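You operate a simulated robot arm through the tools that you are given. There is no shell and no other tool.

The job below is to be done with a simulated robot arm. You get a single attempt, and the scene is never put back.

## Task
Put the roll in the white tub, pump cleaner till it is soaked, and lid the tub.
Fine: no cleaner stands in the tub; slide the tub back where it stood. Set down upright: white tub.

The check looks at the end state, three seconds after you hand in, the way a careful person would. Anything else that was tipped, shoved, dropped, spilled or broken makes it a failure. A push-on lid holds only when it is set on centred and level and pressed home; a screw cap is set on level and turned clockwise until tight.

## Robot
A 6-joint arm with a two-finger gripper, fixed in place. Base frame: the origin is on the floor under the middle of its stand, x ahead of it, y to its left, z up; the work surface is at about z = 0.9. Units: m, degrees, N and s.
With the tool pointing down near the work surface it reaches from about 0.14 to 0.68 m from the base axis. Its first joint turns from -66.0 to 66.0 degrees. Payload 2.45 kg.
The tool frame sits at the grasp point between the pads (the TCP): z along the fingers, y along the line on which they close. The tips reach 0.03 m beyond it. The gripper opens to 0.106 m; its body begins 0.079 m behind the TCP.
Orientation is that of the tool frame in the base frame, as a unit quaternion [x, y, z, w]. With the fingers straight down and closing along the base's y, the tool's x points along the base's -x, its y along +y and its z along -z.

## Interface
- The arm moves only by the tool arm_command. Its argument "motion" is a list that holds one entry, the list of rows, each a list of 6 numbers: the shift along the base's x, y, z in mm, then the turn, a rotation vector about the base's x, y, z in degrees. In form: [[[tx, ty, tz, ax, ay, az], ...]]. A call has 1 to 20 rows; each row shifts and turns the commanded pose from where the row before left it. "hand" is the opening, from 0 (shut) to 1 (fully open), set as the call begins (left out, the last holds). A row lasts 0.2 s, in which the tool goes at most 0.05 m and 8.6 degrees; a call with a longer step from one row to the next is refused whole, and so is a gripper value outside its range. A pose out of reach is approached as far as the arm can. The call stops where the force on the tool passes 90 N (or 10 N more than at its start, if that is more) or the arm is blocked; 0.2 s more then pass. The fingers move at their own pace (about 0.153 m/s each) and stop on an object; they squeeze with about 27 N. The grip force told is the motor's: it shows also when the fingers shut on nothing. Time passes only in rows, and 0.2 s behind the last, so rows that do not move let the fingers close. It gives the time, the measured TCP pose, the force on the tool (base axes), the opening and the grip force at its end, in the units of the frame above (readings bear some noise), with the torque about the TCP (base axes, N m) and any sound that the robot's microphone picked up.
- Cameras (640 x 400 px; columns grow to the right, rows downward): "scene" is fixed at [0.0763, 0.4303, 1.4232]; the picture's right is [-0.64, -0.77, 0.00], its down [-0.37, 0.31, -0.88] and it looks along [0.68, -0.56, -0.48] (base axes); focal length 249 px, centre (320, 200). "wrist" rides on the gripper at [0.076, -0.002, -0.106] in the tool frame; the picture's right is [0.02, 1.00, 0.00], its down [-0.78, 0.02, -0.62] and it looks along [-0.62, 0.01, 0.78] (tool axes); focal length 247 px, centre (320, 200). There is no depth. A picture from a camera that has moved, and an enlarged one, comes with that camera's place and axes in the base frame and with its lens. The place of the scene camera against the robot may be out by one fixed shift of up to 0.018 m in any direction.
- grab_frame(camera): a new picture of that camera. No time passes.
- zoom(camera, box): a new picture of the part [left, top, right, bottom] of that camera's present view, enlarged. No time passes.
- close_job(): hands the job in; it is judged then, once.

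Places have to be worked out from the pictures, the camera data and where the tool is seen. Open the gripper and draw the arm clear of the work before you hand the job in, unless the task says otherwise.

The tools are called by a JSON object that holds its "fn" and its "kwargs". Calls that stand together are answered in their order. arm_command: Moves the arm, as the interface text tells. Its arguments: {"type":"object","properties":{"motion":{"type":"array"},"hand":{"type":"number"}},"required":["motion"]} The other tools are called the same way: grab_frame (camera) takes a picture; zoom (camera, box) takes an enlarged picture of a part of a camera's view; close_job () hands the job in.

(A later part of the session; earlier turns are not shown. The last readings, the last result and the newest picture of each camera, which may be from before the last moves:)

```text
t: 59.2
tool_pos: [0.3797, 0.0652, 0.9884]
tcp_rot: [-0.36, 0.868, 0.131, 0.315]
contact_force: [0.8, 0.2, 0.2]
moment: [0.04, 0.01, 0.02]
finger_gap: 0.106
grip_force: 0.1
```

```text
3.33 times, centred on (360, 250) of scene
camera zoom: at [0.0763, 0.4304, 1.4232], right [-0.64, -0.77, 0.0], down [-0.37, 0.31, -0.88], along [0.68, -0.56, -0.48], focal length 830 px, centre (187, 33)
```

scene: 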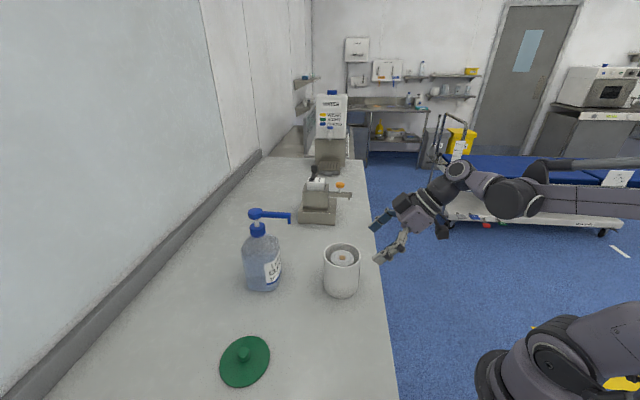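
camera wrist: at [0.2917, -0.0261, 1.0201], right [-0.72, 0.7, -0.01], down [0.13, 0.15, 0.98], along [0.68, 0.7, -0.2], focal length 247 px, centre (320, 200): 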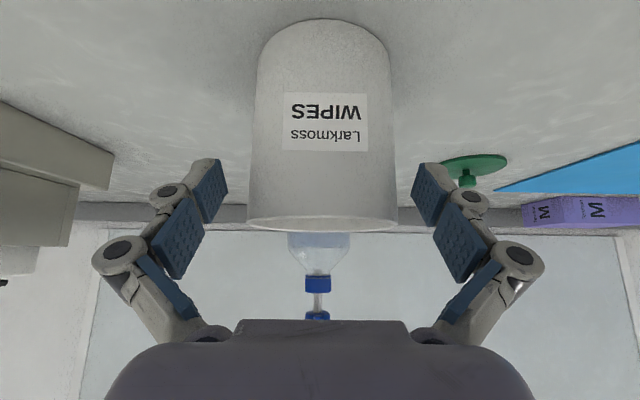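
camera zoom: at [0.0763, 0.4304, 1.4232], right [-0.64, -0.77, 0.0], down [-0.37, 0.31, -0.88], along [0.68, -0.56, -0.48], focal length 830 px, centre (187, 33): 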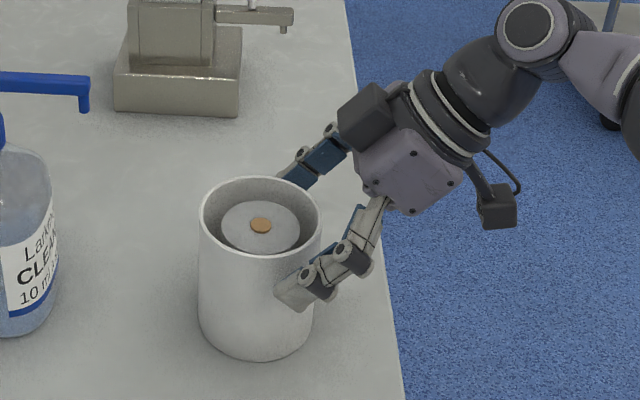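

Fingers straddle the tub evenly and the palm box stays behind where the spout will be. I'll finish the approach to put the pads at the tub's axis.

{"fn": "arm_command", "kwargs": {"motion": [[[9.2, 9.1, -15.4, 0, 0, 0], [9.2, 9.1, -15.4, 0, 0, 0], [0, 0, -2, 0, 0, 0], [0, 0, 0, 0, 0, 0]]]}}

{"fn": "grab_frame", "kwargs": {"camera": "wrist"}}

{"fn": "zoom", "kwargs": {"camera": "scene", "box": [300, 210, 400, 310]}}

```text
t: 60.2
tool_pos: [0.3976, 0.083, 0.9548]
tcp_rot: [-0.36, 0.868, 0.131, 0.316]
contact_force: [-0.1, -0.1, 0.8]
moment: [0.0, -0.03, 0.01]
finger_gap: 0.1057
grip_force: 0.0
```

```text
taken
camera wrist: at [0.3098, -0.0082, 0.9866], right [-0.72, 0.7, -0.01], down [0.13, 0.15, 0.98], along [0.68, 0.7, -0.2], focal length 247 px, centre (320, 200)
```

wrist: 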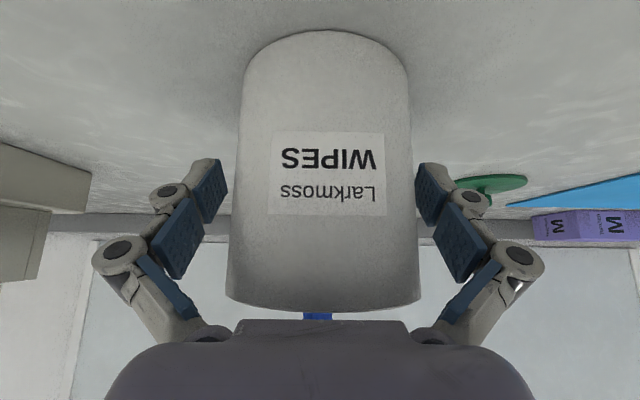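

```text
4.00 times, centred on (350, 260) of scene
camera zoom: at [0.0763, 0.4303, 1.4232], right [-0.64, -0.77, 0.0], down [-0.37, 0.31, -0.88], along [0.68, -0.56, -0.48], focal length 996 px, centre (200, -40)
```

zoom: 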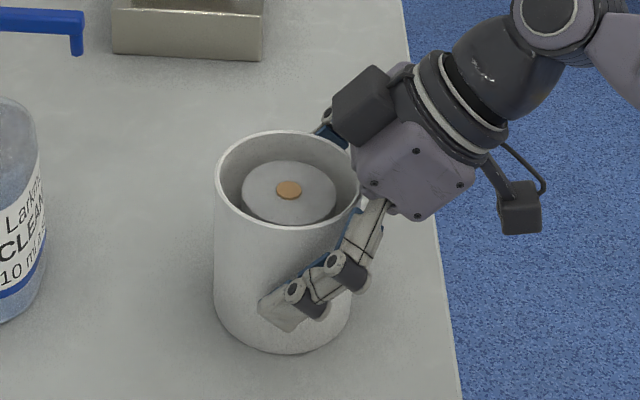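

The tub is about 2 mm off centre to picture right. I'll shift by that and close gently on it.

{"fn": "arm_command", "kwargs": {"motion": [[[-1.3, 1.3, 0, 0, 0, 0], [0, 0, 0, 0, 0, 0]]]}}

{"fn": "arm_command", "kwargs": {"motion": [[[0, 0, 0, 0, 0, 0], [0, 0, 0, 0, 0, 0]]], "hand": 0.0}}

{"fn": "grab_frame", "kwargs": {"camera": "wrist"}}

{"fn": "zoom", "kwargs": {"camera": "scene", "box": [310, 230, 370, 310]}}

```text
t: 60.8
tool_pos: [0.3946, 0.0835, 0.9544]
tcp_rot: [-0.359, 0.868, 0.131, 0.317]
contact_force: [0.6, 1.4, -0.1]
moment: [0.03, -0.02, -0.02]
finger_gap: 0.106
grip_force: 0.0
```

```text
t: 61.4
tool_pos: [0.3958, 0.0851, 0.9535]
tcp_rot: [-0.359, 0.868, 0.132, 0.317]
contact_force: [-2.4, -2.3, 7.9]
moment: [0.19, 0.32, 0.02]
finger_gap: 0.0894
grip_force: 26.9
```

```text
taken
camera wrist: at [0.3082, -0.007, 0.9866], right [-0.72, 0.7, -0.01], down [0.13, 0.15, 0.98], along [0.68, 0.7, -0.2], focal length 247 px, centre (320, 200)
```

wrist: 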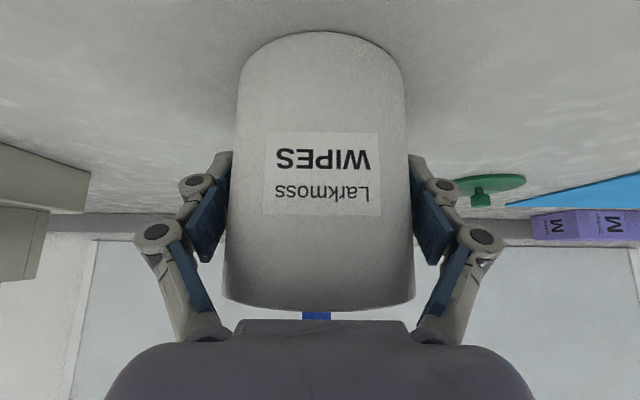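

```text
5.00 times, centred on (340, 270) of scene
camera zoom: at [0.0762, 0.4302, 1.4233], right [-0.64, -0.77, 0.0], down [-0.37, 0.31, -0.88], along [0.68, -0.56, -0.48], focal length 1245 px, centre (220, -150)
```

zoom: 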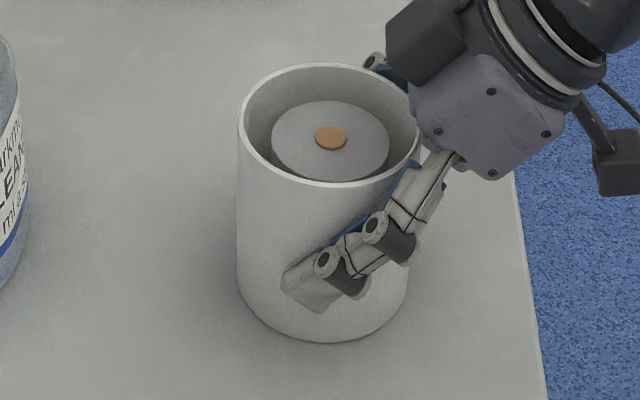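

Held at 89.4 mm with the tub unmoved in the scene view. I'll slide it gently along the bench, 60% of the way first, then check the picture.

{"fn": "arm_command", "kwargs": {"motion": [[[0, 0, 0.5, 0, 0, 0], [3, 3, 0, 0, 0, 0], [6, 6, 0, 0, 0, 0], [8, 8, 0, 0, 0, 0], [9, 9, 0, 0, 0, 0], [9, 9, 0, 0, 0, 0], [6, 6, 0, 0, 0, 0], [3, 3, 0, 0, 0, 0], [0, 0, 0, 0, 0, 0]]]}}

{"fn": "zoom", "kwargs": {"camera": "scene", "box": [240, 190, 380, 310]}}

{"fn": "grab_frame", "kwargs": {"camera": "wrist"}}

```text
t: 63.4
tool_pos: [0.4398, 0.1308, 0.9535]
tcp_rot: [-0.359, 0.868, 0.13, 0.317]
contact_force: [-4.4, -2.9, 10.4]
moment: [-0.15, 0.01, -0.08]
finger_gap: 0.0893
grip_force: 26.7
```

```text
3.33 times, centred on (310, 250) of scene
camera zoom: at [0.0761, 0.4302, 1.4233], right [-0.64, -0.77, 0.0], down [-0.37, 0.31, -0.88], along [0.68, -0.56, -0.48], focal length 830 px, centre (353, 33)
```

zoom: 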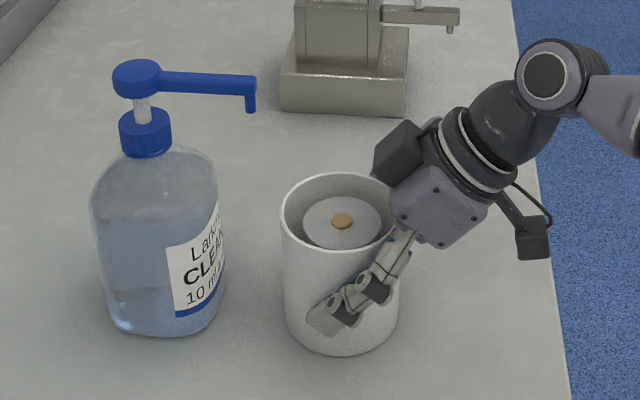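

```text
taken
camera wrist: at [0.3519, 0.0386, 0.986], right [-0.72, 0.7, -0.01], down [0.13, 0.15, 0.98], along [0.68, 0.7, -0.2], focal length 247 px, centre (320, 200)
```

wrist: 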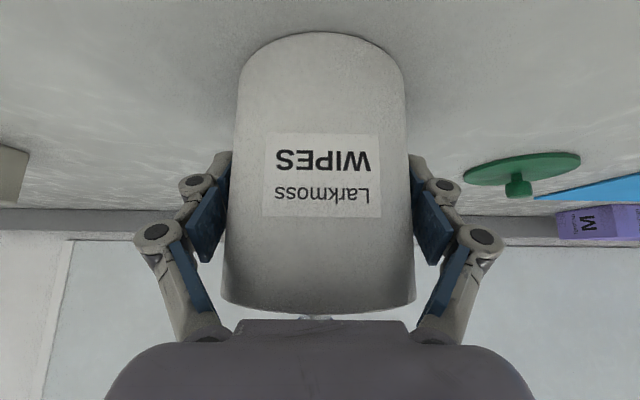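

Sliding well. The scene view gives a 46 mm gap to the bottle and 61 mm from the tub's centre to the spout, so 40 mm more leaves about 6 mm to the bottle with the spout over the roll. I'll slide that.

{"fn": "arm_command", "kwargs": {"motion": [[[3, 3, 0, 0, 0, 0], [5, 5, 0, 0, 0, 0], [6, 6, 0, 0, 0, 0], [6, 5.5, 0, 0, 0, 0], [5, 5, 0, 0, 0, 0], [3, 3, 0, 0, 0, 0], [0, 0, 0, 0, 0, 0]]]}}

{"fn": "zoom", "kwargs": {"camera": "scene", "box": [240, 190, 360, 310]}}

{"fn": "grab_frame", "kwargs": {"camera": "wrist"}}

```text
t: 65.0
tool_pos: [0.4681, 0.1579, 0.9549]
tcp_rot: [-0.359, 0.869, 0.13, 0.316]
contact_force: [-0.1, 0.4, -0.2]
moment: [-0.02, 0.02, -0.02]
finger_gap: 0.0888
grip_force: 26.5
```

```text
3.33 times, centred on (300, 250) of scene
camera zoom: at [0.0764, 0.4304, 1.4232], right [-0.64, -0.77, 0.0], down [-0.37, 0.31, -0.88], along [0.68, -0.56, -0.48], focal length 830 px, centre (387, 33)
```

zoom: 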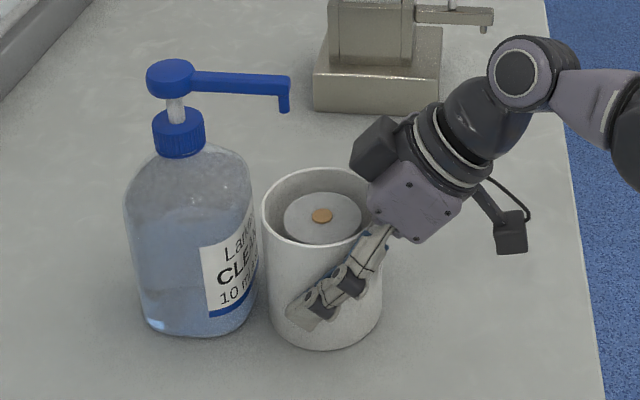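

```text
taken
camera wrist: at [0.3809, 0.066, 0.9865], right [-0.72, 0.7, -0.01], down [0.13, 0.15, 0.98], along [0.68, 0.7, -0.2], focal length 247 px, centre (320, 200)
```

wrist: 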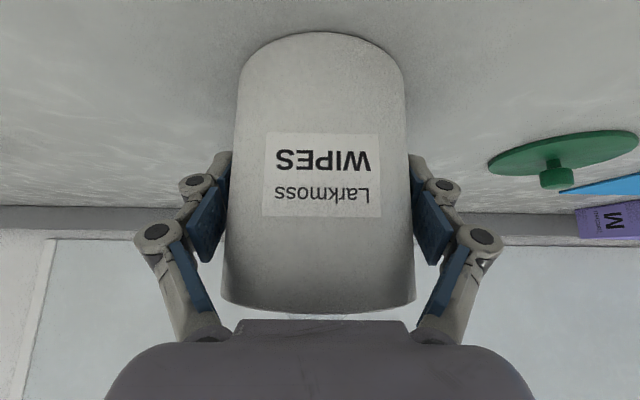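

The tub stands 5 mm from the bottle with the spout over the roll. The load reads about zero, so I'll lower 1 mm to make sure it rests on the bench before letting go.

{"fn": "arm_command", "kwargs": {"motion": [[[0, 0, -0.5, 0, 0, 0], [0, 0, -0.5, 0, 0, 0], [0, 0, 0, 0, 0, 0]]]}}

```text
t: 65.8
tool_pos: [0.4683, 0.1558, 0.9532]
tcp_rot: [-0.359, 0.869, 0.13, 0.316]
contact_force: [-1.0, -1.0, -0.5]
moment: [-0.02, 0.03, 0.03]
finger_gap: 0.089
grip_force: 26.3
```

Still no load, so the tub may hang a hair above the bench. I'll lower a little more.

{"fn": "arm_command", "kwargs": {"motion": [[[0, 0, -0.5, 0, 0, 0], [0, 0, -0.5, 0, 0, 0], [0, 0, 0, 0, 0, 0]]]}}

```text
t: 66.6
tool_pos: [0.4688, 0.1565, 0.954]
tcp_rot: [-0.359, 0.868, 0.131, 0.317]
contact_force: [-4.7, -3.3, 15.8]
moment: [0.01, 0.04, -0.06]
finger_gap: 0.0892
grip_force: 26.9
```

Now it bears on the bench (16 N). I'll open the fingers fully and look.

{"fn": "arm_command", "kwargs": {"motion": [[[0, 0, 0.5, 0, 0, 0], [0, 0, 0, 0, 0, 0]]]}}

{"fn": "arm_command", "kwargs": {"motion": [[[0, 0, 0, 0, 0, 0], [0, 0, 0, 0, 0, 0]]], "hand": 1.0}}

{"fn": "grab_frame", "kwargs": {"camera": "wrist"}}

{"fn": "zoom", "kwargs": {"camera": "scene", "box": [240, 190, 360, 310]}}

```text
t: 67.2
tool_pos: [0.4689, 0.1563, 0.9529]
tcp_rot: [-0.359, 0.868, 0.13, 0.317]
contact_force: [2.3, 2.0, 3.7]
moment: [0.31, -0.25, -0.04]
finger_gap: 0.0893
grip_force: 26.6
```

```text
t: 67.8
tool_pos: [0.4693, 0.1567, 0.953]
tcp_rot: [-0.36, 0.868, 0.131, 0.316]
contact_force: [0.7, 0.3, -0.5]
moment: [-0.01, 0.02, 0.0]
finger_gap: 0.1062
grip_force: 0.1
```

```text
taken
camera wrist: at [0.3814, 0.0656, 0.9856], right [-0.72, 0.7, -0.01], down [0.13, 0.15, 0.98], along [0.68, 0.7, -0.2], focal length 247 px, centre (320, 200)
```

wrist: 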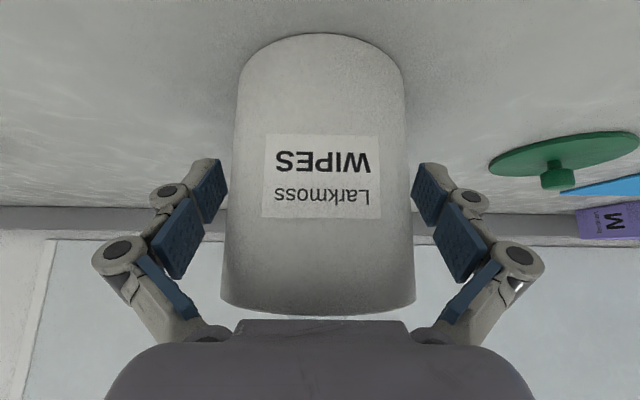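

```text
3.33 times, centred on (300, 250) of scene
camera zoom: at [0.0763, 0.4303, 1.4232], right [-0.64, -0.77, 0.0], down [-0.37, 0.31, -0.88], along [0.68, -0.56, -0.48], focal length 830 px, centre (387, 33)
```

zoom: 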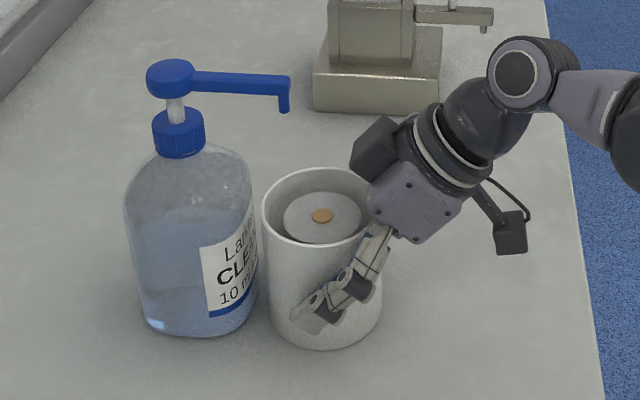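

Released cleanly with the tub in place. I'll back straight out along the tool axis and rise.

{"fn": "arm_command", "kwargs": {"motion": [[[-4.6, -4.5, 7.7, 0, 0, 0], [-9.2, -9.1, 15.4, 0, 0, 0], [-9.2, -9.1, 15.4, 0, 0, 0], [-9.2, -9.1, 15.4, 0, 0, 0], [-9.2, -9.1, 15.4, 0, 0, 0], [-9.2, -9.1, 15.4, 0, 0, 0], [-9.2, -9.1, 15.4, 0, 0, 0], [-9.2, -9.1, 15.4, 0, 0, 0], [0, 0, 20, 0, 0, 0], [0, 0, 35, 0, 0, 0], [0, 0, 35, 0, 0, 0], [0, 0, 30, 0, 0, 0], [0, 0, 0, 0, 0, 0]]]}}

{"fn": "grab_frame", "kwargs": {"camera": "wrist"}}

{"fn": "zoom", "kwargs": {"camera": "scene", "box": [240, 190, 360, 310]}}

```text
t: 70.6
tool_pos: [0.3986, 0.0862, 1.1888]
tcp_rot: [-0.359, 0.869, 0.131, 0.315]
contact_force: [-0.4, 0.4, -0.3]
moment: [0.0, -0.01, 0.0]
finger_gap: 0.1059
grip_force: 0.0
```

```text
taken
camera wrist: at [0.3108, -0.0045, 1.2215], right [-0.72, 0.7, -0.01], down [0.13, 0.15, 0.98], along [0.68, 0.7, -0.2], focal length 247 px, centre (320, 200)
```

wrist: 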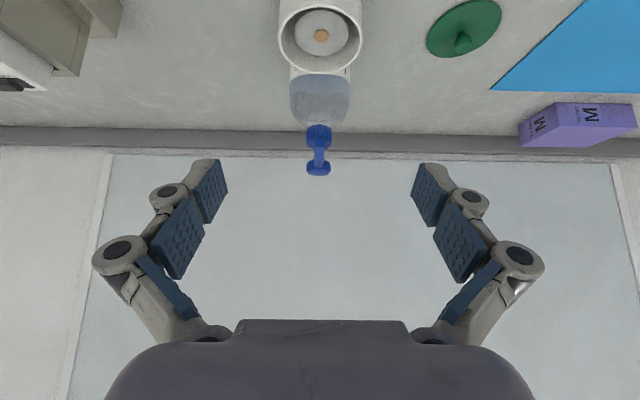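

```text
3.33 times, centred on (300, 250) of scene
camera zoom: at [0.0763, 0.4303, 1.4232], right [-0.64, -0.77, 0.0], down [-0.37, 0.31, -0.88], along [0.68, -0.56, -0.48], focal length 830 px, centre (387, 33)
```

zoom: 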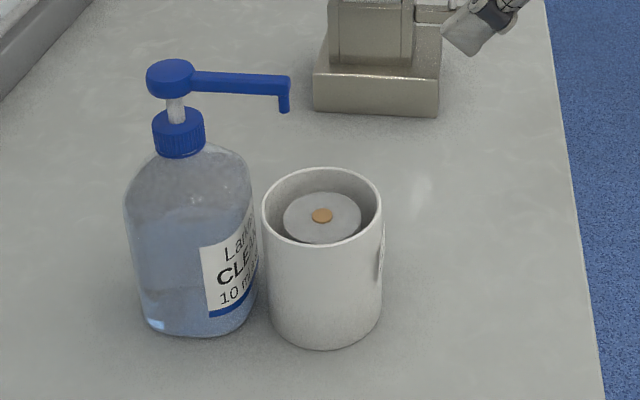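

The tub stands in line under the spout. Now I'll bring the tool back to straight down (keeping 45° yaw), close the fingers and move high over the pump head.

{"fn": "arm_command", "kwargs": {"motion": [[[8, 8, 10, -5.657, 5.657, 0], [18, 18, 10, -5.657, 5.657, 0], [22, 22, 5, -5.657, 5.657, 0], [22, 22, 5, -5.657, 5.657, 0], [22, 22, 0, -5.657, 5.657, 0], [20, 20, 0, 0, 0, 0], [15, 15, 0, 0, 0, 0], [7, 7, 0, 0, 0, 0], [0, 0, 0, 0, 0, 0]]], "hand": 0.0}}

{"fn": "grab_frame", "kwargs": {"camera": "wrist"}}

{"fn": "grab_frame", "kwargs": {"camera": "scene"}}

```text
t: 72.6
tool_pos: [0.5156, 0.2138, 1.1994]
tcp_rot: [-0.383, 0.924, 0.0, 0.0]
contact_force: [0.1, -0.6, -0.3]
moment: [-0.05, 0.0, 0.02]
finger_gap: 0.0001
grip_force: 26.7
out of reach, approached as far as the arm can: row 6, 7, 8
```

```text
taken
camera wrist: at [0.4643, 0.1589, 1.305], right [-0.72, 0.69, 0.0], down [0.54, 0.57, 0.62], along [0.43, 0.45, -0.78], focal length 247 px, centre (320, 200)
```

wrist: 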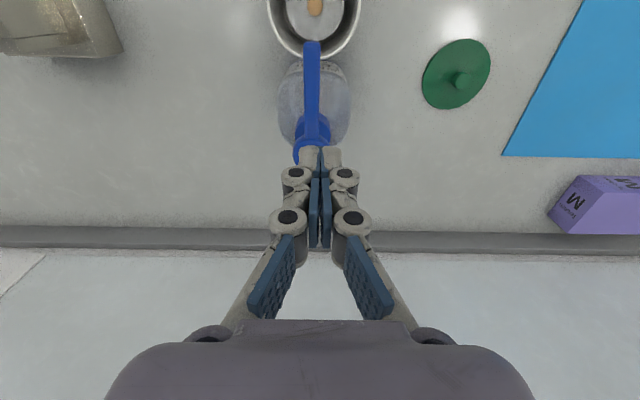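

```text
taken
```

scene: 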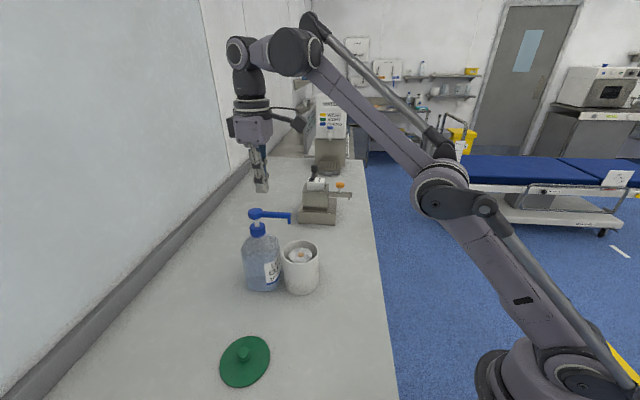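

Reach runs out at this height (stopped at r≈0.56), but lower down the arm should get further. I'll come down 35 mm first and see where the tool ends up.

{"fn": "arm_command", "kwargs": {"motion": [[[0, 0, -15, 0, 0, 0], [0, 0, -20, 0, 0, 0], [0, 0, 0, 0, 0, 0]]]}}

{"fn": "grab_frame", "kwargs": {"camera": "wrist"}}

```text
t: 73.4
tool_pos: [0.5156, 0.2137, 1.165]
tcp_rot: [-0.383, 0.924, -0.001, -0.001]
contact_force: [0.7, 1.0, 0.4]
moment: [-0.01, 0.0, 0.01]
finger_gap: 0.0
grip_force: 26.6
```

```text
taken
camera wrist: at [0.4637, 0.1587, 1.2714], right [-0.72, 0.69, 0.0], down [0.54, 0.57, 0.62], along [0.43, 0.45, -0.78], focal length 247 px, centre (320, 200)
```

wrist: 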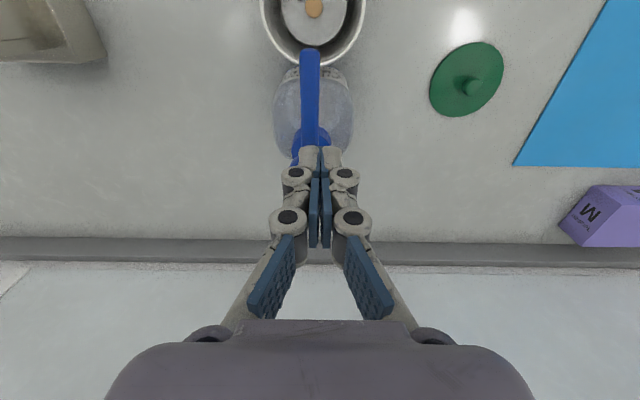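

The command tracks the reached pose. Recomputing from this view: spout tip (0.484, 0.171), roll centre (0.470, 0.156), so the spout is over the roll. I'll lower to z≈1.150 and shift over the pump head at (0.541, 0.227).

{"fn": "arm_command", "kwargs": {"motion": [[[0, 0, -8, 0, 0, 0], [3, 1, -7, 0, 0, 0], [8, 4, 0, 0, 0, 0], [9, 5, 0, 0, 0, 0], [5, 3, 0, 0, 0, 0], [0, 0, 0, 0, 0, 0]]]}}

{"fn": "grab_frame", "kwargs": {"camera": "wrist"}}

{"fn": "zoom", "kwargs": {"camera": "scene", "box": [220, 140, 340, 260]}}

```text
t: 74.8
tool_pos: [0.5413, 0.228, 1.1506]
tcp_rot: [-0.382, 0.924, 0.0, 0.0]
contact_force: [-0.4, -0.3, 0.3]
moment: [0.0, -0.01, -0.02]
finger_gap: 0.0
grip_force: 26.7
```

```text
taken
camera wrist: at [0.4887, 0.1726, 1.2568], right [-0.72, 0.69, 0.0], down [0.54, 0.57, 0.62], along [0.43, 0.45, -0.78], focal length 247 px, centre (320, 200)
```

wrist: 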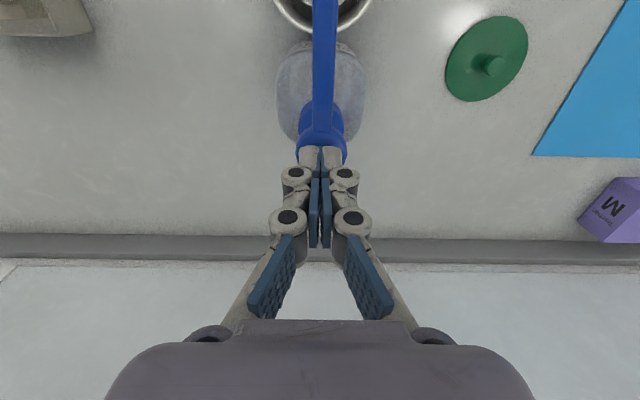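

```text
3.33 times, centred on (280, 200) of scene
camera zoom: at [0.0764, 0.4303, 1.4232], right [-0.64, -0.77, 0.0], down [-0.37, 0.31, -0.88], along [0.68, -0.56, -0.48], focal length 830 px, centre (453, 200)
```

zoom: 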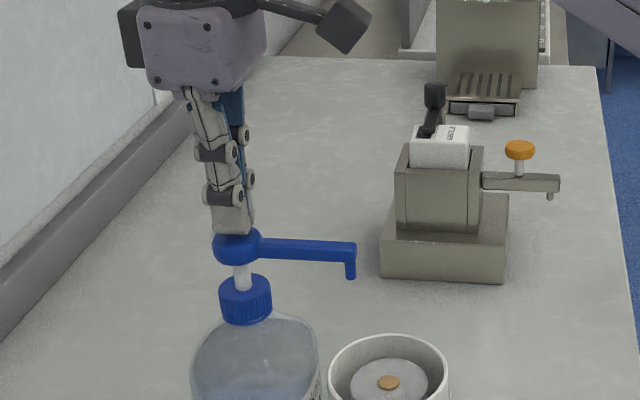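

The closed fingertips are right above the pump head. I'll lower gently to find contact.

{"fn": "arm_command", "kwargs": {"motion": [[[0, 0, -4, 0, 0, 0], [0, 0, -4, 0, 0, 0], [0, 0, -2, 0, 0, 0], [0, 0, 0, 0, 0, 0]]]}}

```text
t: 75.8
tool_pos: [0.5406, 0.2274, 1.1395]
tcp_rot: [-0.382, 0.924, 0.0, 0.0]
contact_force: [1.5, 0.8, 3.8]
moment: [0.02, -0.04, -0.01]
finger_gap: 0.006
grip_force: 27.5
```

Contact with the head at TCP z≈1.139. I'll press down 12 mm and watch the force and the spout.

{"fn": "arm_command", "kwargs": {"motion": [[[0, 0, -4, 0, 0, 0], [0, 0, -4, 0, 0, 0], [0, 0, -4, 0, 0, 0]]]}}

{"fn": "zoom", "kwargs": {"camera": "scene", "box": [220, 170, 340, 310]}}

```text
t: 76.6
tool_pos: [0.5397, 0.2268, 1.1276]
tcp_rot: [-0.383, 0.924, -0.001, 0.0]
contact_force: [3.7, 0.0, 7.1]
moment: [-0.01, -0.1, 0.0]
finger_gap: 0.0061
grip_force: 26.8
```

```text
2.86 times, centred on (280, 240) of scene
camera zoom: at [0.0763, 0.4303, 1.4233], right [-0.64, -0.77, 0.0], down [-0.37, 0.31, -0.88], along [0.68, -0.56, -0.48], focal length 711 px, centre (434, 86)
```

zoom: 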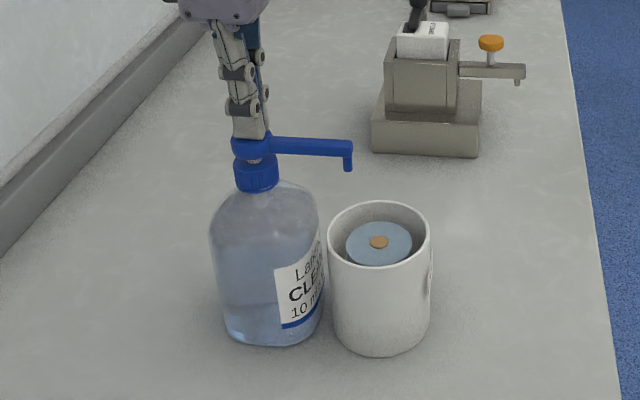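

The roll's top has already turned bluish, so it colours as it takes up cleaner. I'll zoom in to inspect it.

{"fn": "zoom", "kwargs": {"camera": "scene", "box": [275, 235, 325, 275]}}

{"fn": "grab_frame", "kwargs": {"camera": "wrist"}}

```text
10.00 times, centred on (300, 255) of scene
camera zoom: at [0.0763, 0.4303, 1.4233], right [-0.64, -0.77, 0.0], down [-0.37, 0.31, -0.88], along [0.68, -0.56, -0.48], focal length 2490 px, centre (520, -350)
```

zoom: 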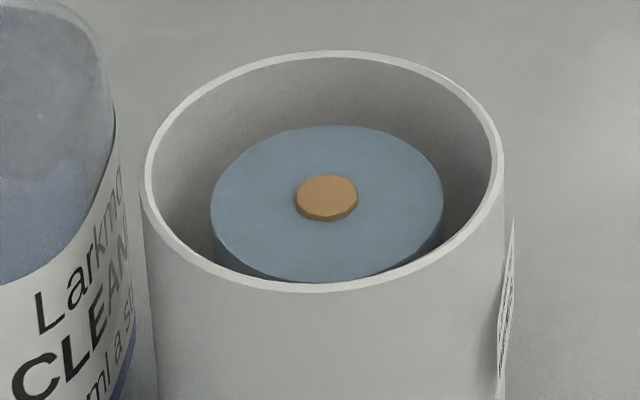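

```text
taken
camera wrist: at [0.4877, 0.1716, 1.234], right [-0.72, 0.69, 0.0], down [0.54, 0.57, 0.62], along [0.43, 0.45, -0.78], focal length 247 px, centre (320, 200)
```

wrist: 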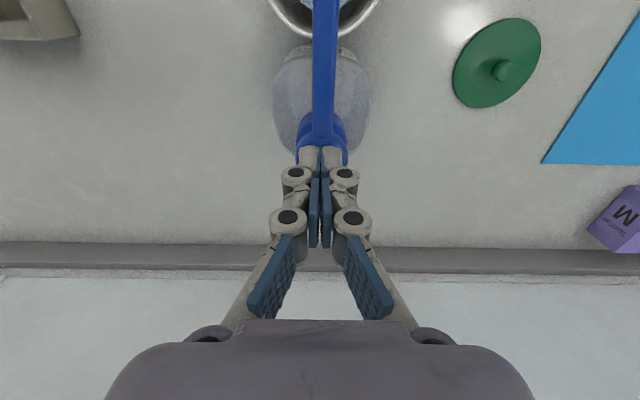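

The tint is even so far. I'll finish this stroke by pressing further to the bottom, checking force.

{"fn": "arm_command", "kwargs": {"motion": [[[0, 0, -3, 0, 0, 0], [0, 0, -3, 0, 0, 0], [0, 0, 0, 0, 0, 0]]]}}

{"fn": "zoom", "kwargs": {"camera": "scene", "box": [275, 235, 325, 275]}}

{"fn": "zoom", "kwargs": {"camera": "scene", "box": [220, 170, 340, 310]}}

```text
t: 77.4
tool_pos: [0.5387, 0.2271, 1.1222]
tcp_rot: [-0.383, 0.924, 0.0, -0.001]
contact_force: [5.7, -0.9, 14.0]
moment: [-0.01, -0.16, 0.02]
finger_gap: 0.0061
grip_force: 26.6
```

```text
10.00 times, centred on (300, 255) of scene
camera zoom: at [0.0763, 0.4302, 1.4233], right [-0.64, -0.77, 0.0], down [-0.37, 0.31, -0.88], along [0.68, -0.56, -0.48], focal length 2490 px, centre (520, -350)
```

zoom: 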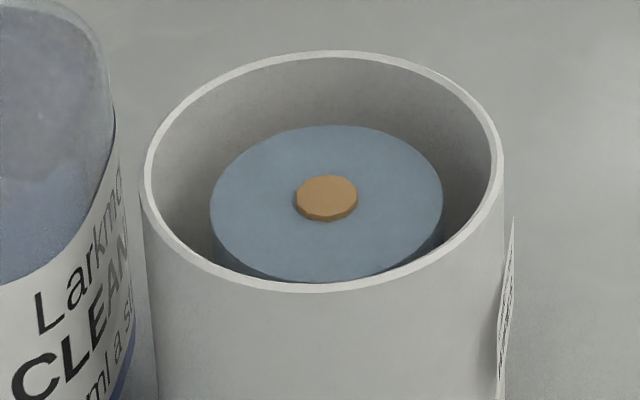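

```text
2.86 times, centred on (280, 240) of scene
camera zoom: at [0.0763, 0.4302, 1.4233], right [-0.64, -0.77, 0.0], down [-0.37, 0.31, -0.88], along [0.68, -0.56, -0.48], focal length 711 px, centre (434, 86)
```

zoom: 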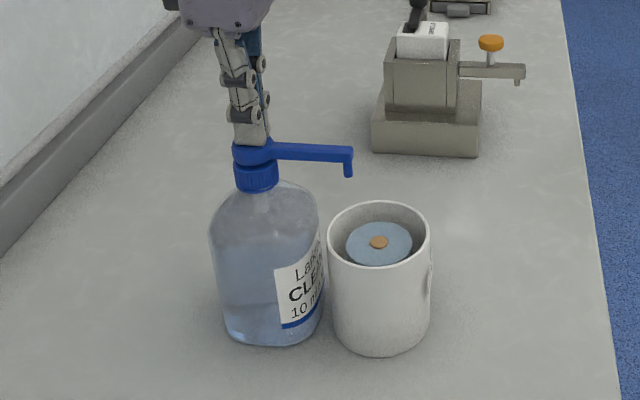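

The head is at its bottom stop and the colour did not change further, so one stroke equals one dose. I'll rise to let the head spring back, then look.

{"fn": "arm_command", "kwargs": {"motion": [[[0.5, 0, 5, 0, 0, 0], [0.5, 0, 6, 0, 0, 0], [0.5, 0, 6, 0, 0, 0], [0.5, 0, 6, 0, 0, 0], [0, 0, 0, 0, 0, 0]]]}}

{"fn": "zoom", "kwargs": {"camera": "scene", "box": [220, 170, 340, 310]}}

{"fn": "zoom", "kwargs": {"camera": "scene", "box": [275, 235, 325, 275]}}

```text
t: 78.6
tool_pos: [0.5408, 0.2266, 1.1437]
tcp_rot: [-0.383, 0.924, 0.0, 0.001]
contact_force: [0.3, 1.6, 3.1]
moment: [0.01, -0.02, -0.03]
finger_gap: 0.006
grip_force: 27.3
```

```text
2.86 times, centred on (280, 240) of scene
camera zoom: at [0.0763, 0.4304, 1.4232], right [-0.64, -0.77, 0.0], down [-0.37, 0.31, -0.88], along [0.68, -0.56, -0.48], focal length 711 px, centre (434, 86)
```

zoom: 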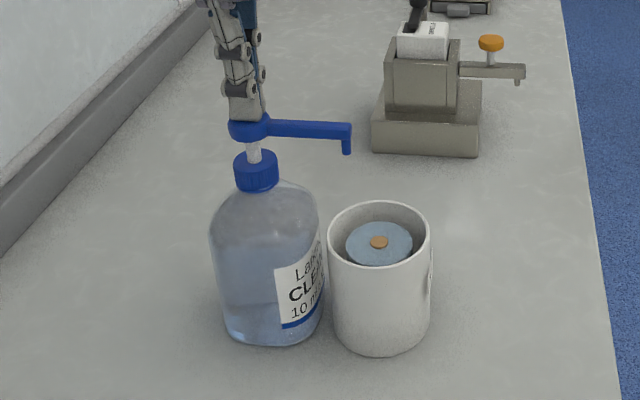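

```text
10.00 times, centred on (300, 255) of scene
camera zoom: at [0.0763, 0.4304, 1.4232], right [-0.64, -0.77, 0.0], down [-0.37, 0.31, -0.88], along [0.68, -0.56, -0.48], focal length 2490 px, centre (520, -350)
```

zoom: 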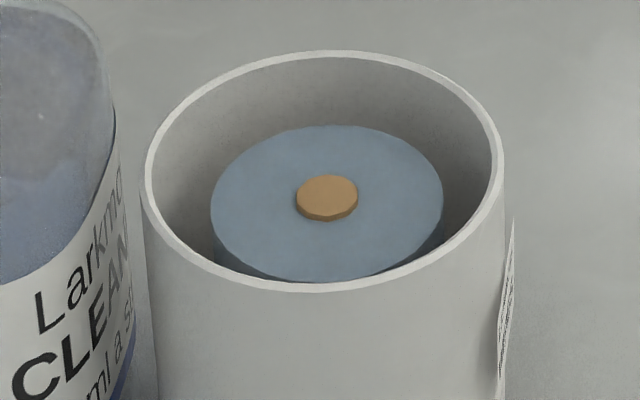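

The head is back up and the roll is evenly pale blue. I'll rise a touch more for a full return and then give a second stroke.

{"fn": "arm_command", "kwargs": {"motion": [[[0, 0, 4, 0, 0, 0], [0, 0, 0, 0, 0, 0], [0, 0, -5, 0, 0, 0], [0, 0, -5, 0, 0, 0], [0, 0, -5, 0, 0, 0], [0, 0, -5, 0, 0, 0], [0, 0, -4, 0, 0, 0], [0, 0, 0, 0, 0, 0]]]}}

{"fn": "zoom", "kwargs": {"camera": "scene", "box": [275, 235, 325, 275]}}

{"fn": "zoom", "kwargs": {"camera": "scene", "box": [220, 170, 340, 310]}}

```text
t: 80.4
tool_pos: [0.5425, 0.2264, 1.1265]
tcp_rot: [-0.383, 0.924, 0.0, 0.0]
contact_force: [-5.1, -0.4, 7.4]
moment: [0.04, 0.12, 0.02]
finger_gap: 0.0059
grip_force: 27.1
```

```text
10.00 times, centred on (300, 255) of scene
camera zoom: at [0.0761, 0.4303, 1.4233], right [-0.64, -0.77, 0.0], down [-0.37, 0.31, -0.88], along [0.68, -0.56, -0.48], focal length 2490 px, centre (520, -350)
```

zoom: 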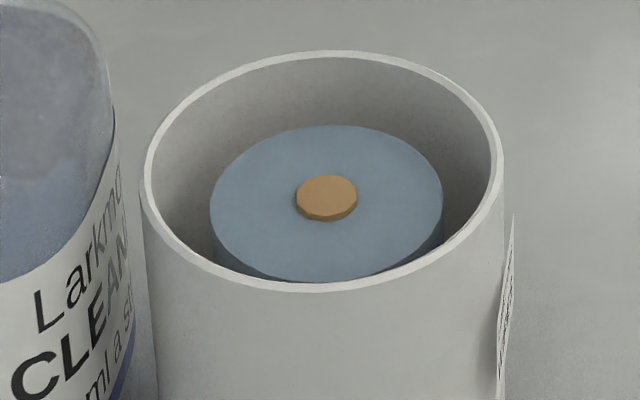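

```text
2.86 times, centred on (280, 240) of scene
camera zoom: at [0.0761, 0.4303, 1.4233], right [-0.64, -0.77, 0.0], down [-0.37, 0.31, -0.88], along [0.68, -0.56, -0.48], focal length 711 px, centre (434, 86)
```

zoom: 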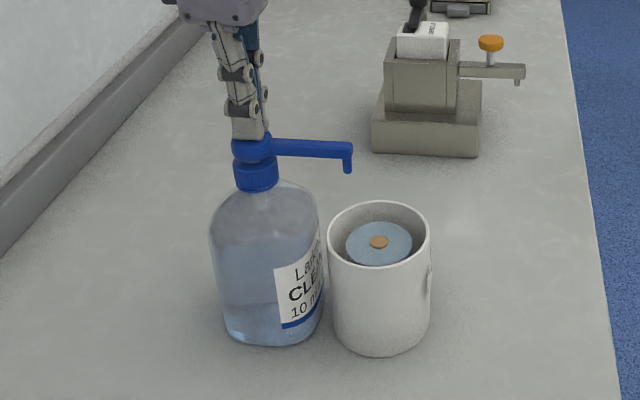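

At z≈1.1265 the colour looks unchanged and there is a small side force. I'll ease x back 1 mm and finish the stroke to the bottom.

{"fn": "arm_command", "kwargs": {"motion": [[[-1, 0, -2, 0, 0, 0], [0, 0, -2, 0, 0, 0], [0, 0, 0, 0, 0, 0]]]}}

{"fn": "zoom", "kwargs": {"camera": "scene", "box": [275, 235, 325, 275]}}

```text
t: 81.2
tool_pos: [0.5426, 0.2272, 1.122]
tcp_rot: [-0.382, 0.924, 0.0, 0.001]
contact_force: [5.7, 0.3, 19.2]
moment: [0.02, -0.1, 0.02]
finger_gap: 0.0061
grip_force: 27.5
```

```text
10.00 times, centred on (300, 255) of scene
camera zoom: at [0.0762, 0.4302, 1.4233], right [-0.64, -0.77, 0.0], down [-0.37, 0.31, -0.88], along [0.68, -0.56, -0.48], focal length 2490 px, centre (520, -350)
```

zoom: 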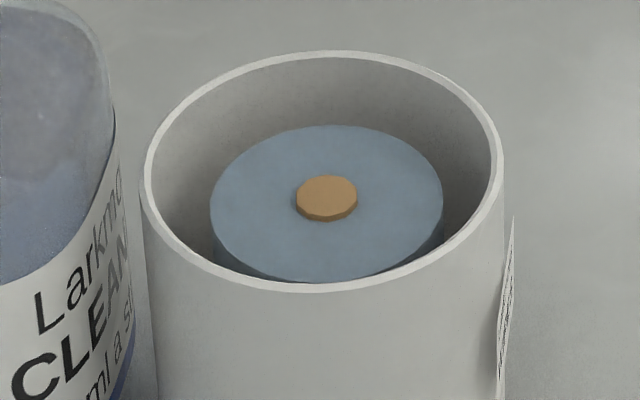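

The colour looks the same after the second stroke, so colour alone may not show saturation. I'll rise and put the camera right above the tub, where the top edge of its view looks straight down, to check for cleaner standing around the roll.

{"fn": "arm_command", "kwargs": {"motion": [[[0, 0, 5, 0, 0, 0], [0, 0, 8, 0, 0, 0], [0, 0, 10, 0, 0, 0], [0, 0, 10, 0, 0, 0], [-6, -6, 10, 0, 0, 0], [-12, -12, 0, 0, 0, 0], [-12, -12, 0, 0, 0, 0], [-6, -6, 0, 0, 0, 0], [0, 0, 0, 0, 0, 0]]]}}

{"fn": "grab_frame", "kwargs": {"camera": "wrist"}}

{"fn": "zoom", "kwargs": {"camera": "wrist", "box": [260, 0, 380, 80]}}

{"fn": "zoom", "kwargs": {"camera": "scene", "box": [275, 235, 325, 275]}}

```text
t: 83.2
tool_pos: [0.5036, 0.1895, 1.1644]
tcp_rot: [-0.383, 0.924, 0.001, 0.0]
contact_force: [0.1, 0.0, 0.4]
moment: [0.02, 0.0, -0.01]
finger_gap: 0.0
grip_force: 27.5
```

```text
taken
camera wrist: at [0.4519, 0.1343, 1.271], right [-0.72, 0.69, 0.0], down [0.54, 0.57, 0.62], along [0.43, 0.45, -0.78], focal length 247 px, centre (320, 200)
```

wrist: 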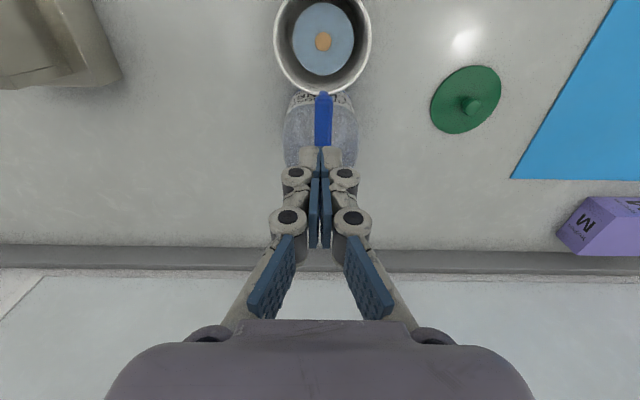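

```text
5.00 times, centred on (320, 40) of wrist
camera zoom: at [0.4519, 0.1343, 1.271], right [-0.72, 0.69, 0.0], down [0.54, 0.57, 0.62], along [0.43, 0.45, -0.78], focal length 1235 px, centre (320, 1000)
```

zoom: 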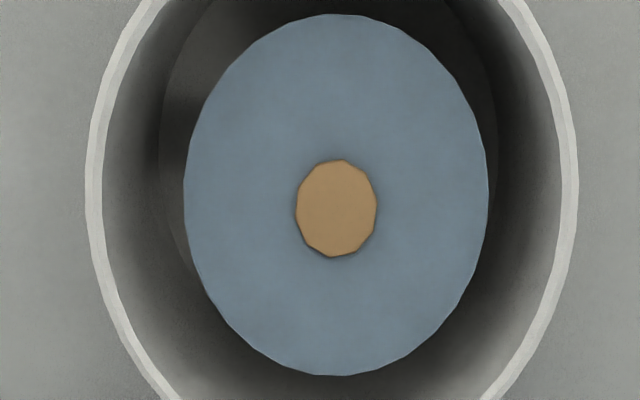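

```text
10.00 times, centred on (300, 255) of scene
camera zoom: at [0.0763, 0.4303, 1.4232], right [-0.64, -0.77, 0.0], down [-0.37, 0.31, -0.88], along [0.68, -0.56, -0.48], focal length 2490 px, centre (520, -350)
```

zoom: 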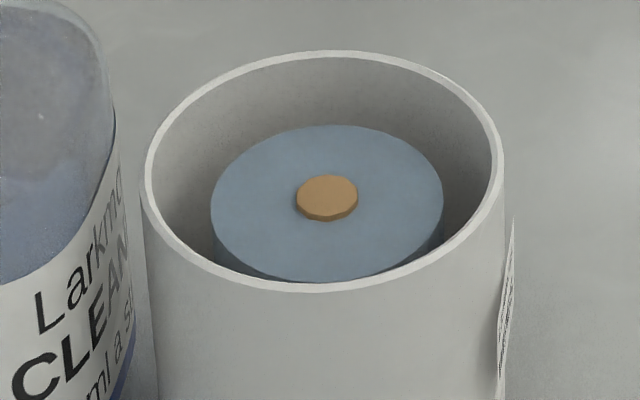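

No liquid is visible in the gap around the roll. I'll check the level in the bottle against the first picture to see how much has been dispensed.

{"fn": "zoom", "kwargs": {"camera": "scene", "box": [235, 240, 295, 300]}}

{"fn": "zoom", "kwargs": {"camera": "wrist", "box": [270, 0, 330, 40]}}

{"fn": "zoom", "kwargs": {"camera": "wrist", "box": [325, 0, 385, 40]}}

```text
6.67 times, centred on (265, 270) of scene
camera zoom: at [0.0763, 0.4303, 1.4232], right [-0.64, -0.77, 0.0], down [-0.37, 0.31, -0.88], along [0.68, -0.56, -0.48], focal length 1660 px, centre (687, -267)
```

zoom: 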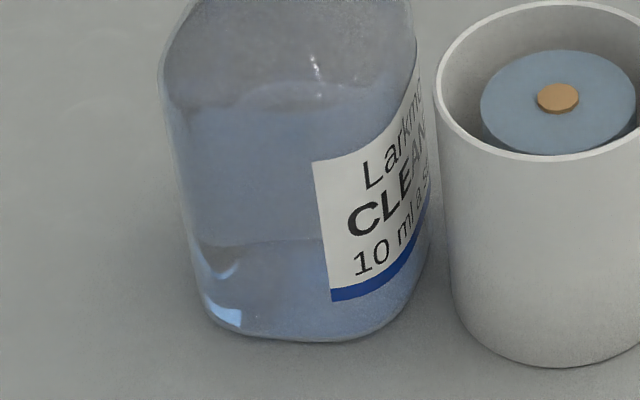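

```text
10.00 times, centred on (300, 20) of wrist
camera zoom: at [0.4519, 0.1343, 1.271], right [-0.72, 0.69, 0.0], down [0.54, 0.57, 0.62], along [0.43, 0.45, -0.78], focal length 2470 px, centre (520, 2000)
```

zoom: 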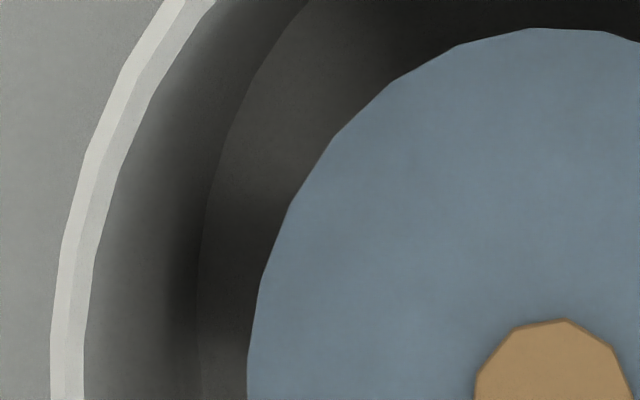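

```text
10.00 times, centred on (355, 20) of wrist
camera zoom: at [0.4519, 0.1343, 1.271], right [-0.72, 0.69, 0.0], down [0.54, 0.57, 0.62], along [0.43, 0.45, -0.78], focal length 2470 px, centre (-30, 2000)
```

zoom: 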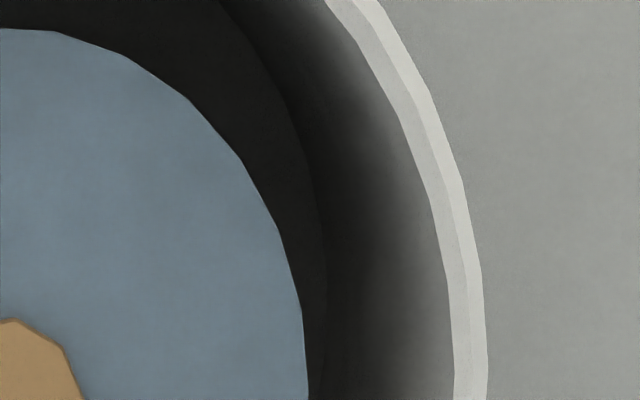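

The tub floor shows plain grey with no blue liquid. I'll take tight colour patches of the roll now as a reference, so I can compare after each further stroke.

{"fn": "zoom", "kwargs": {"camera": "scene", "box": [292, 250, 300, 255]}}

{"fn": "zoom", "kwargs": {"camera": "wrist", "box": [270, 0, 375, 70]}}

```text
16.00 times, centred on (296, 252) of scene
camera zoom: at [0.0763, 0.4303, 1.4232], right [-0.64, -0.77, 0.0], down [-0.37, 0.31, -0.88], along [0.68, -0.56, -0.48], focal length 3984 px, centre (704, -640)
```

zoom: 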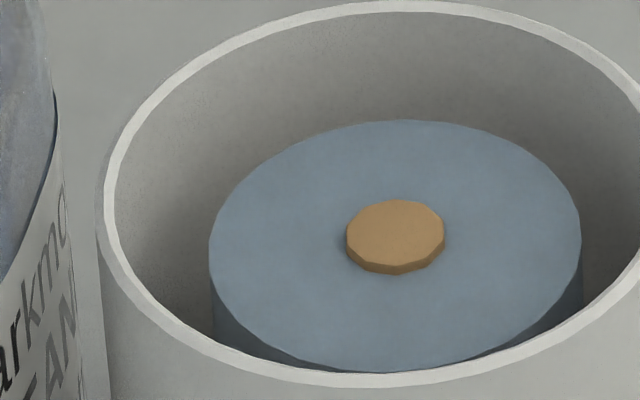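

```text
5.71 times, centred on (322, 35) of wrist
camera zoom: at [0.4519, 0.1343, 1.271], right [-0.72, 0.69, 0.0], down [0.54, 0.57, 0.62], along [0.43, 0.45, -0.78], focal length 1411 px, centre (306, 1143)
```

zoom: 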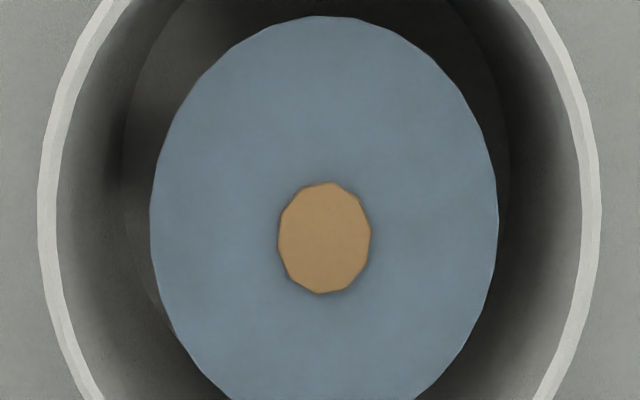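

Reference taken. Now I'll go back over the pump head and give a third stroke, to the same bottom stop.

{"fn": "arm_command", "kwargs": {"motion": [[[6, 6, -3, 0, 0, 0], [12, 12, -5, 0, 0, 0], [12, 12, -5, 0, 0, 0], [7, 7, -2, 0, 0, 0], [0, 0, 0, 0, 0, 0]]]}}

{"fn": "arm_command", "kwargs": {"motion": [[[0, 0, -5, 0, 0, 0], [0, 0, -5, 0, 0, 0], [0, 0, -5, 0, 0, 0], [0, 0, -5, 0, 0, 0], [0, 0, -4, 0, 0, 0], [0, 0, -3, 0, 0, 0], [0, 0, 0, 0, 0, 0]]]}}

{"fn": "zoom", "kwargs": {"camera": "scene", "box": [220, 170, 340, 310]}}

{"fn": "zoom", "kwargs": {"camera": "scene", "box": [292, 250, 300, 255]}}

```text
t: 84.4
tool_pos: [0.5393, 0.2271, 1.1486]
tcp_rot: [-0.382, 0.924, 0.0, 0.0]
contact_force: [-1.0, -0.2, -0.1]
moment: [0.01, -0.03, -0.01]
finger_gap: 0.0
grip_force: 27.2
```

```text
t: 86.0
tool_pos: [0.5406, 0.2278, 1.1226]
tcp_rot: [-0.383, 0.924, 0.0, 0.001]
contact_force: [4.9, 1.4, 14.4]
moment: [0.03, -0.13, -0.03]
finger_gap: 0.0058
grip_force: 27.2
```

```text
2.86 times, centred on (280, 240) of scene
camera zoom: at [0.0763, 0.4303, 1.4233], right [-0.64, -0.77, 0.0], down [-0.37, 0.31, -0.88], along [0.68, -0.56, -0.48], focal length 711 px, centre (434, 86)
```

zoom: 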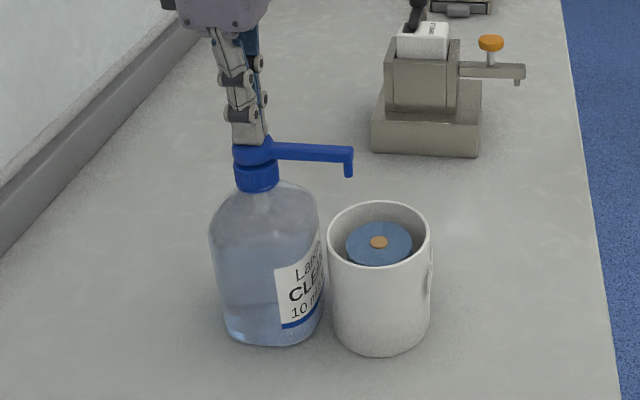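

```text
16.00 times, centred on (296, 252) of scene
camera zoom: at [0.0763, 0.4303, 1.4233], right [-0.64, -0.77, 0.0], down [-0.37, 0.31, -0.88], along [0.68, -0.56, -0.48], focal length 3984 px, centre (704, -640)
```

zoom: 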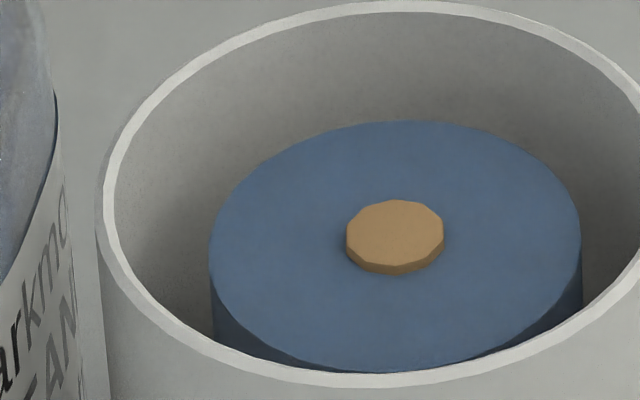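

The third stroke turned the roll a clearly deeper blue. I'll rise and look from above for standing liquid again.

{"fn": "arm_command", "kwargs": {"motion": [[[0, 0, 5, 0, 0, 0], [0, 0, 8, 0, 0, 0], [0, 0, 10, 0, 0, 0], [0, 0, 10, 0, 0, 0], [-6, -6, 10, 0, 0, 0], [-12, -12, 0, 0, 0, 0], [-12, -12, 0, 0, 0, 0], [-6, -6, 0, 0, 0, 0], [0, 0, 0, 0, 0, 0]]]}}

{"fn": "zoom", "kwargs": {"camera": "wrist", "box": [270, 0, 375, 70]}}

{"fn": "zoom", "kwargs": {"camera": "scene", "box": [292, 250, 300, 255]}}

{"fn": "zoom", "kwargs": {"camera": "wrist", "box": [270, 0, 330, 40]}}

```text
t: 88.0
tool_pos: [0.5045, 0.1913, 1.1655]
tcp_rot: [-0.383, 0.924, 0.0, 0.0]
contact_force: [0.3, 1.2, 0.0]
moment: [-0.03, 0.0, 0.04]
finger_gap: 0.0
grip_force: 27.0
```

```text
5.71 times, centred on (322, 35) of wrist
camera zoom: at [0.4536, 0.1372, 1.271], right [-0.72, 0.69, 0.0], down [0.54, 0.57, 0.62], along [0.43, 0.45, -0.78], focal length 1411 px, centre (306, 1143)
```

zoom: 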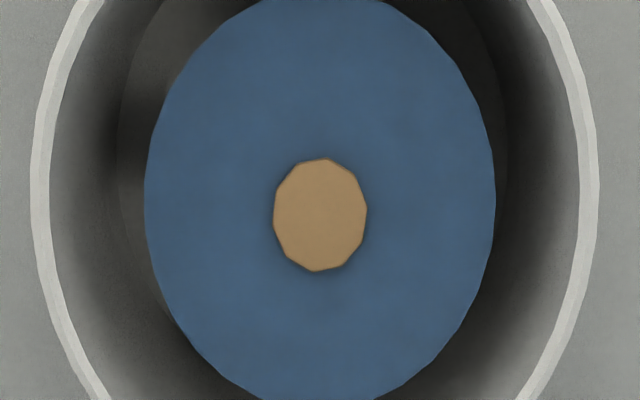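

```text
16.00 times, centred on (296, 252) of scene
camera zoom: at [0.0763, 0.4303, 1.4232], right [-0.64, -0.77, 0.0], down [-0.37, 0.31, -0.88], along [0.68, -0.56, -0.48], focal length 3984 px, centre (704, -640)
```

zoom: 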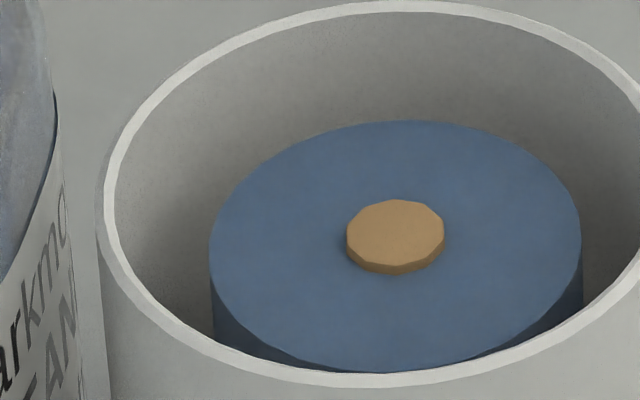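

```text
10.00 times, centred on (300, 20) of wrist
camera zoom: at [0.4536, 0.1372, 1.271], right [-0.72, 0.69, 0.0], down [0.54, 0.57, 0.62], along [0.43, 0.45, -0.78], focal length 2470 px, centre (520, 2000)
```

zoom: 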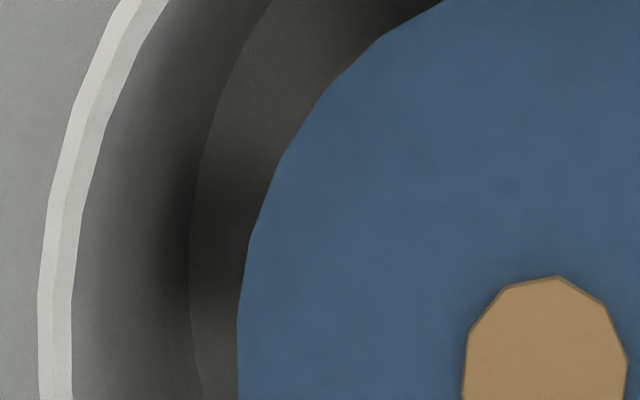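

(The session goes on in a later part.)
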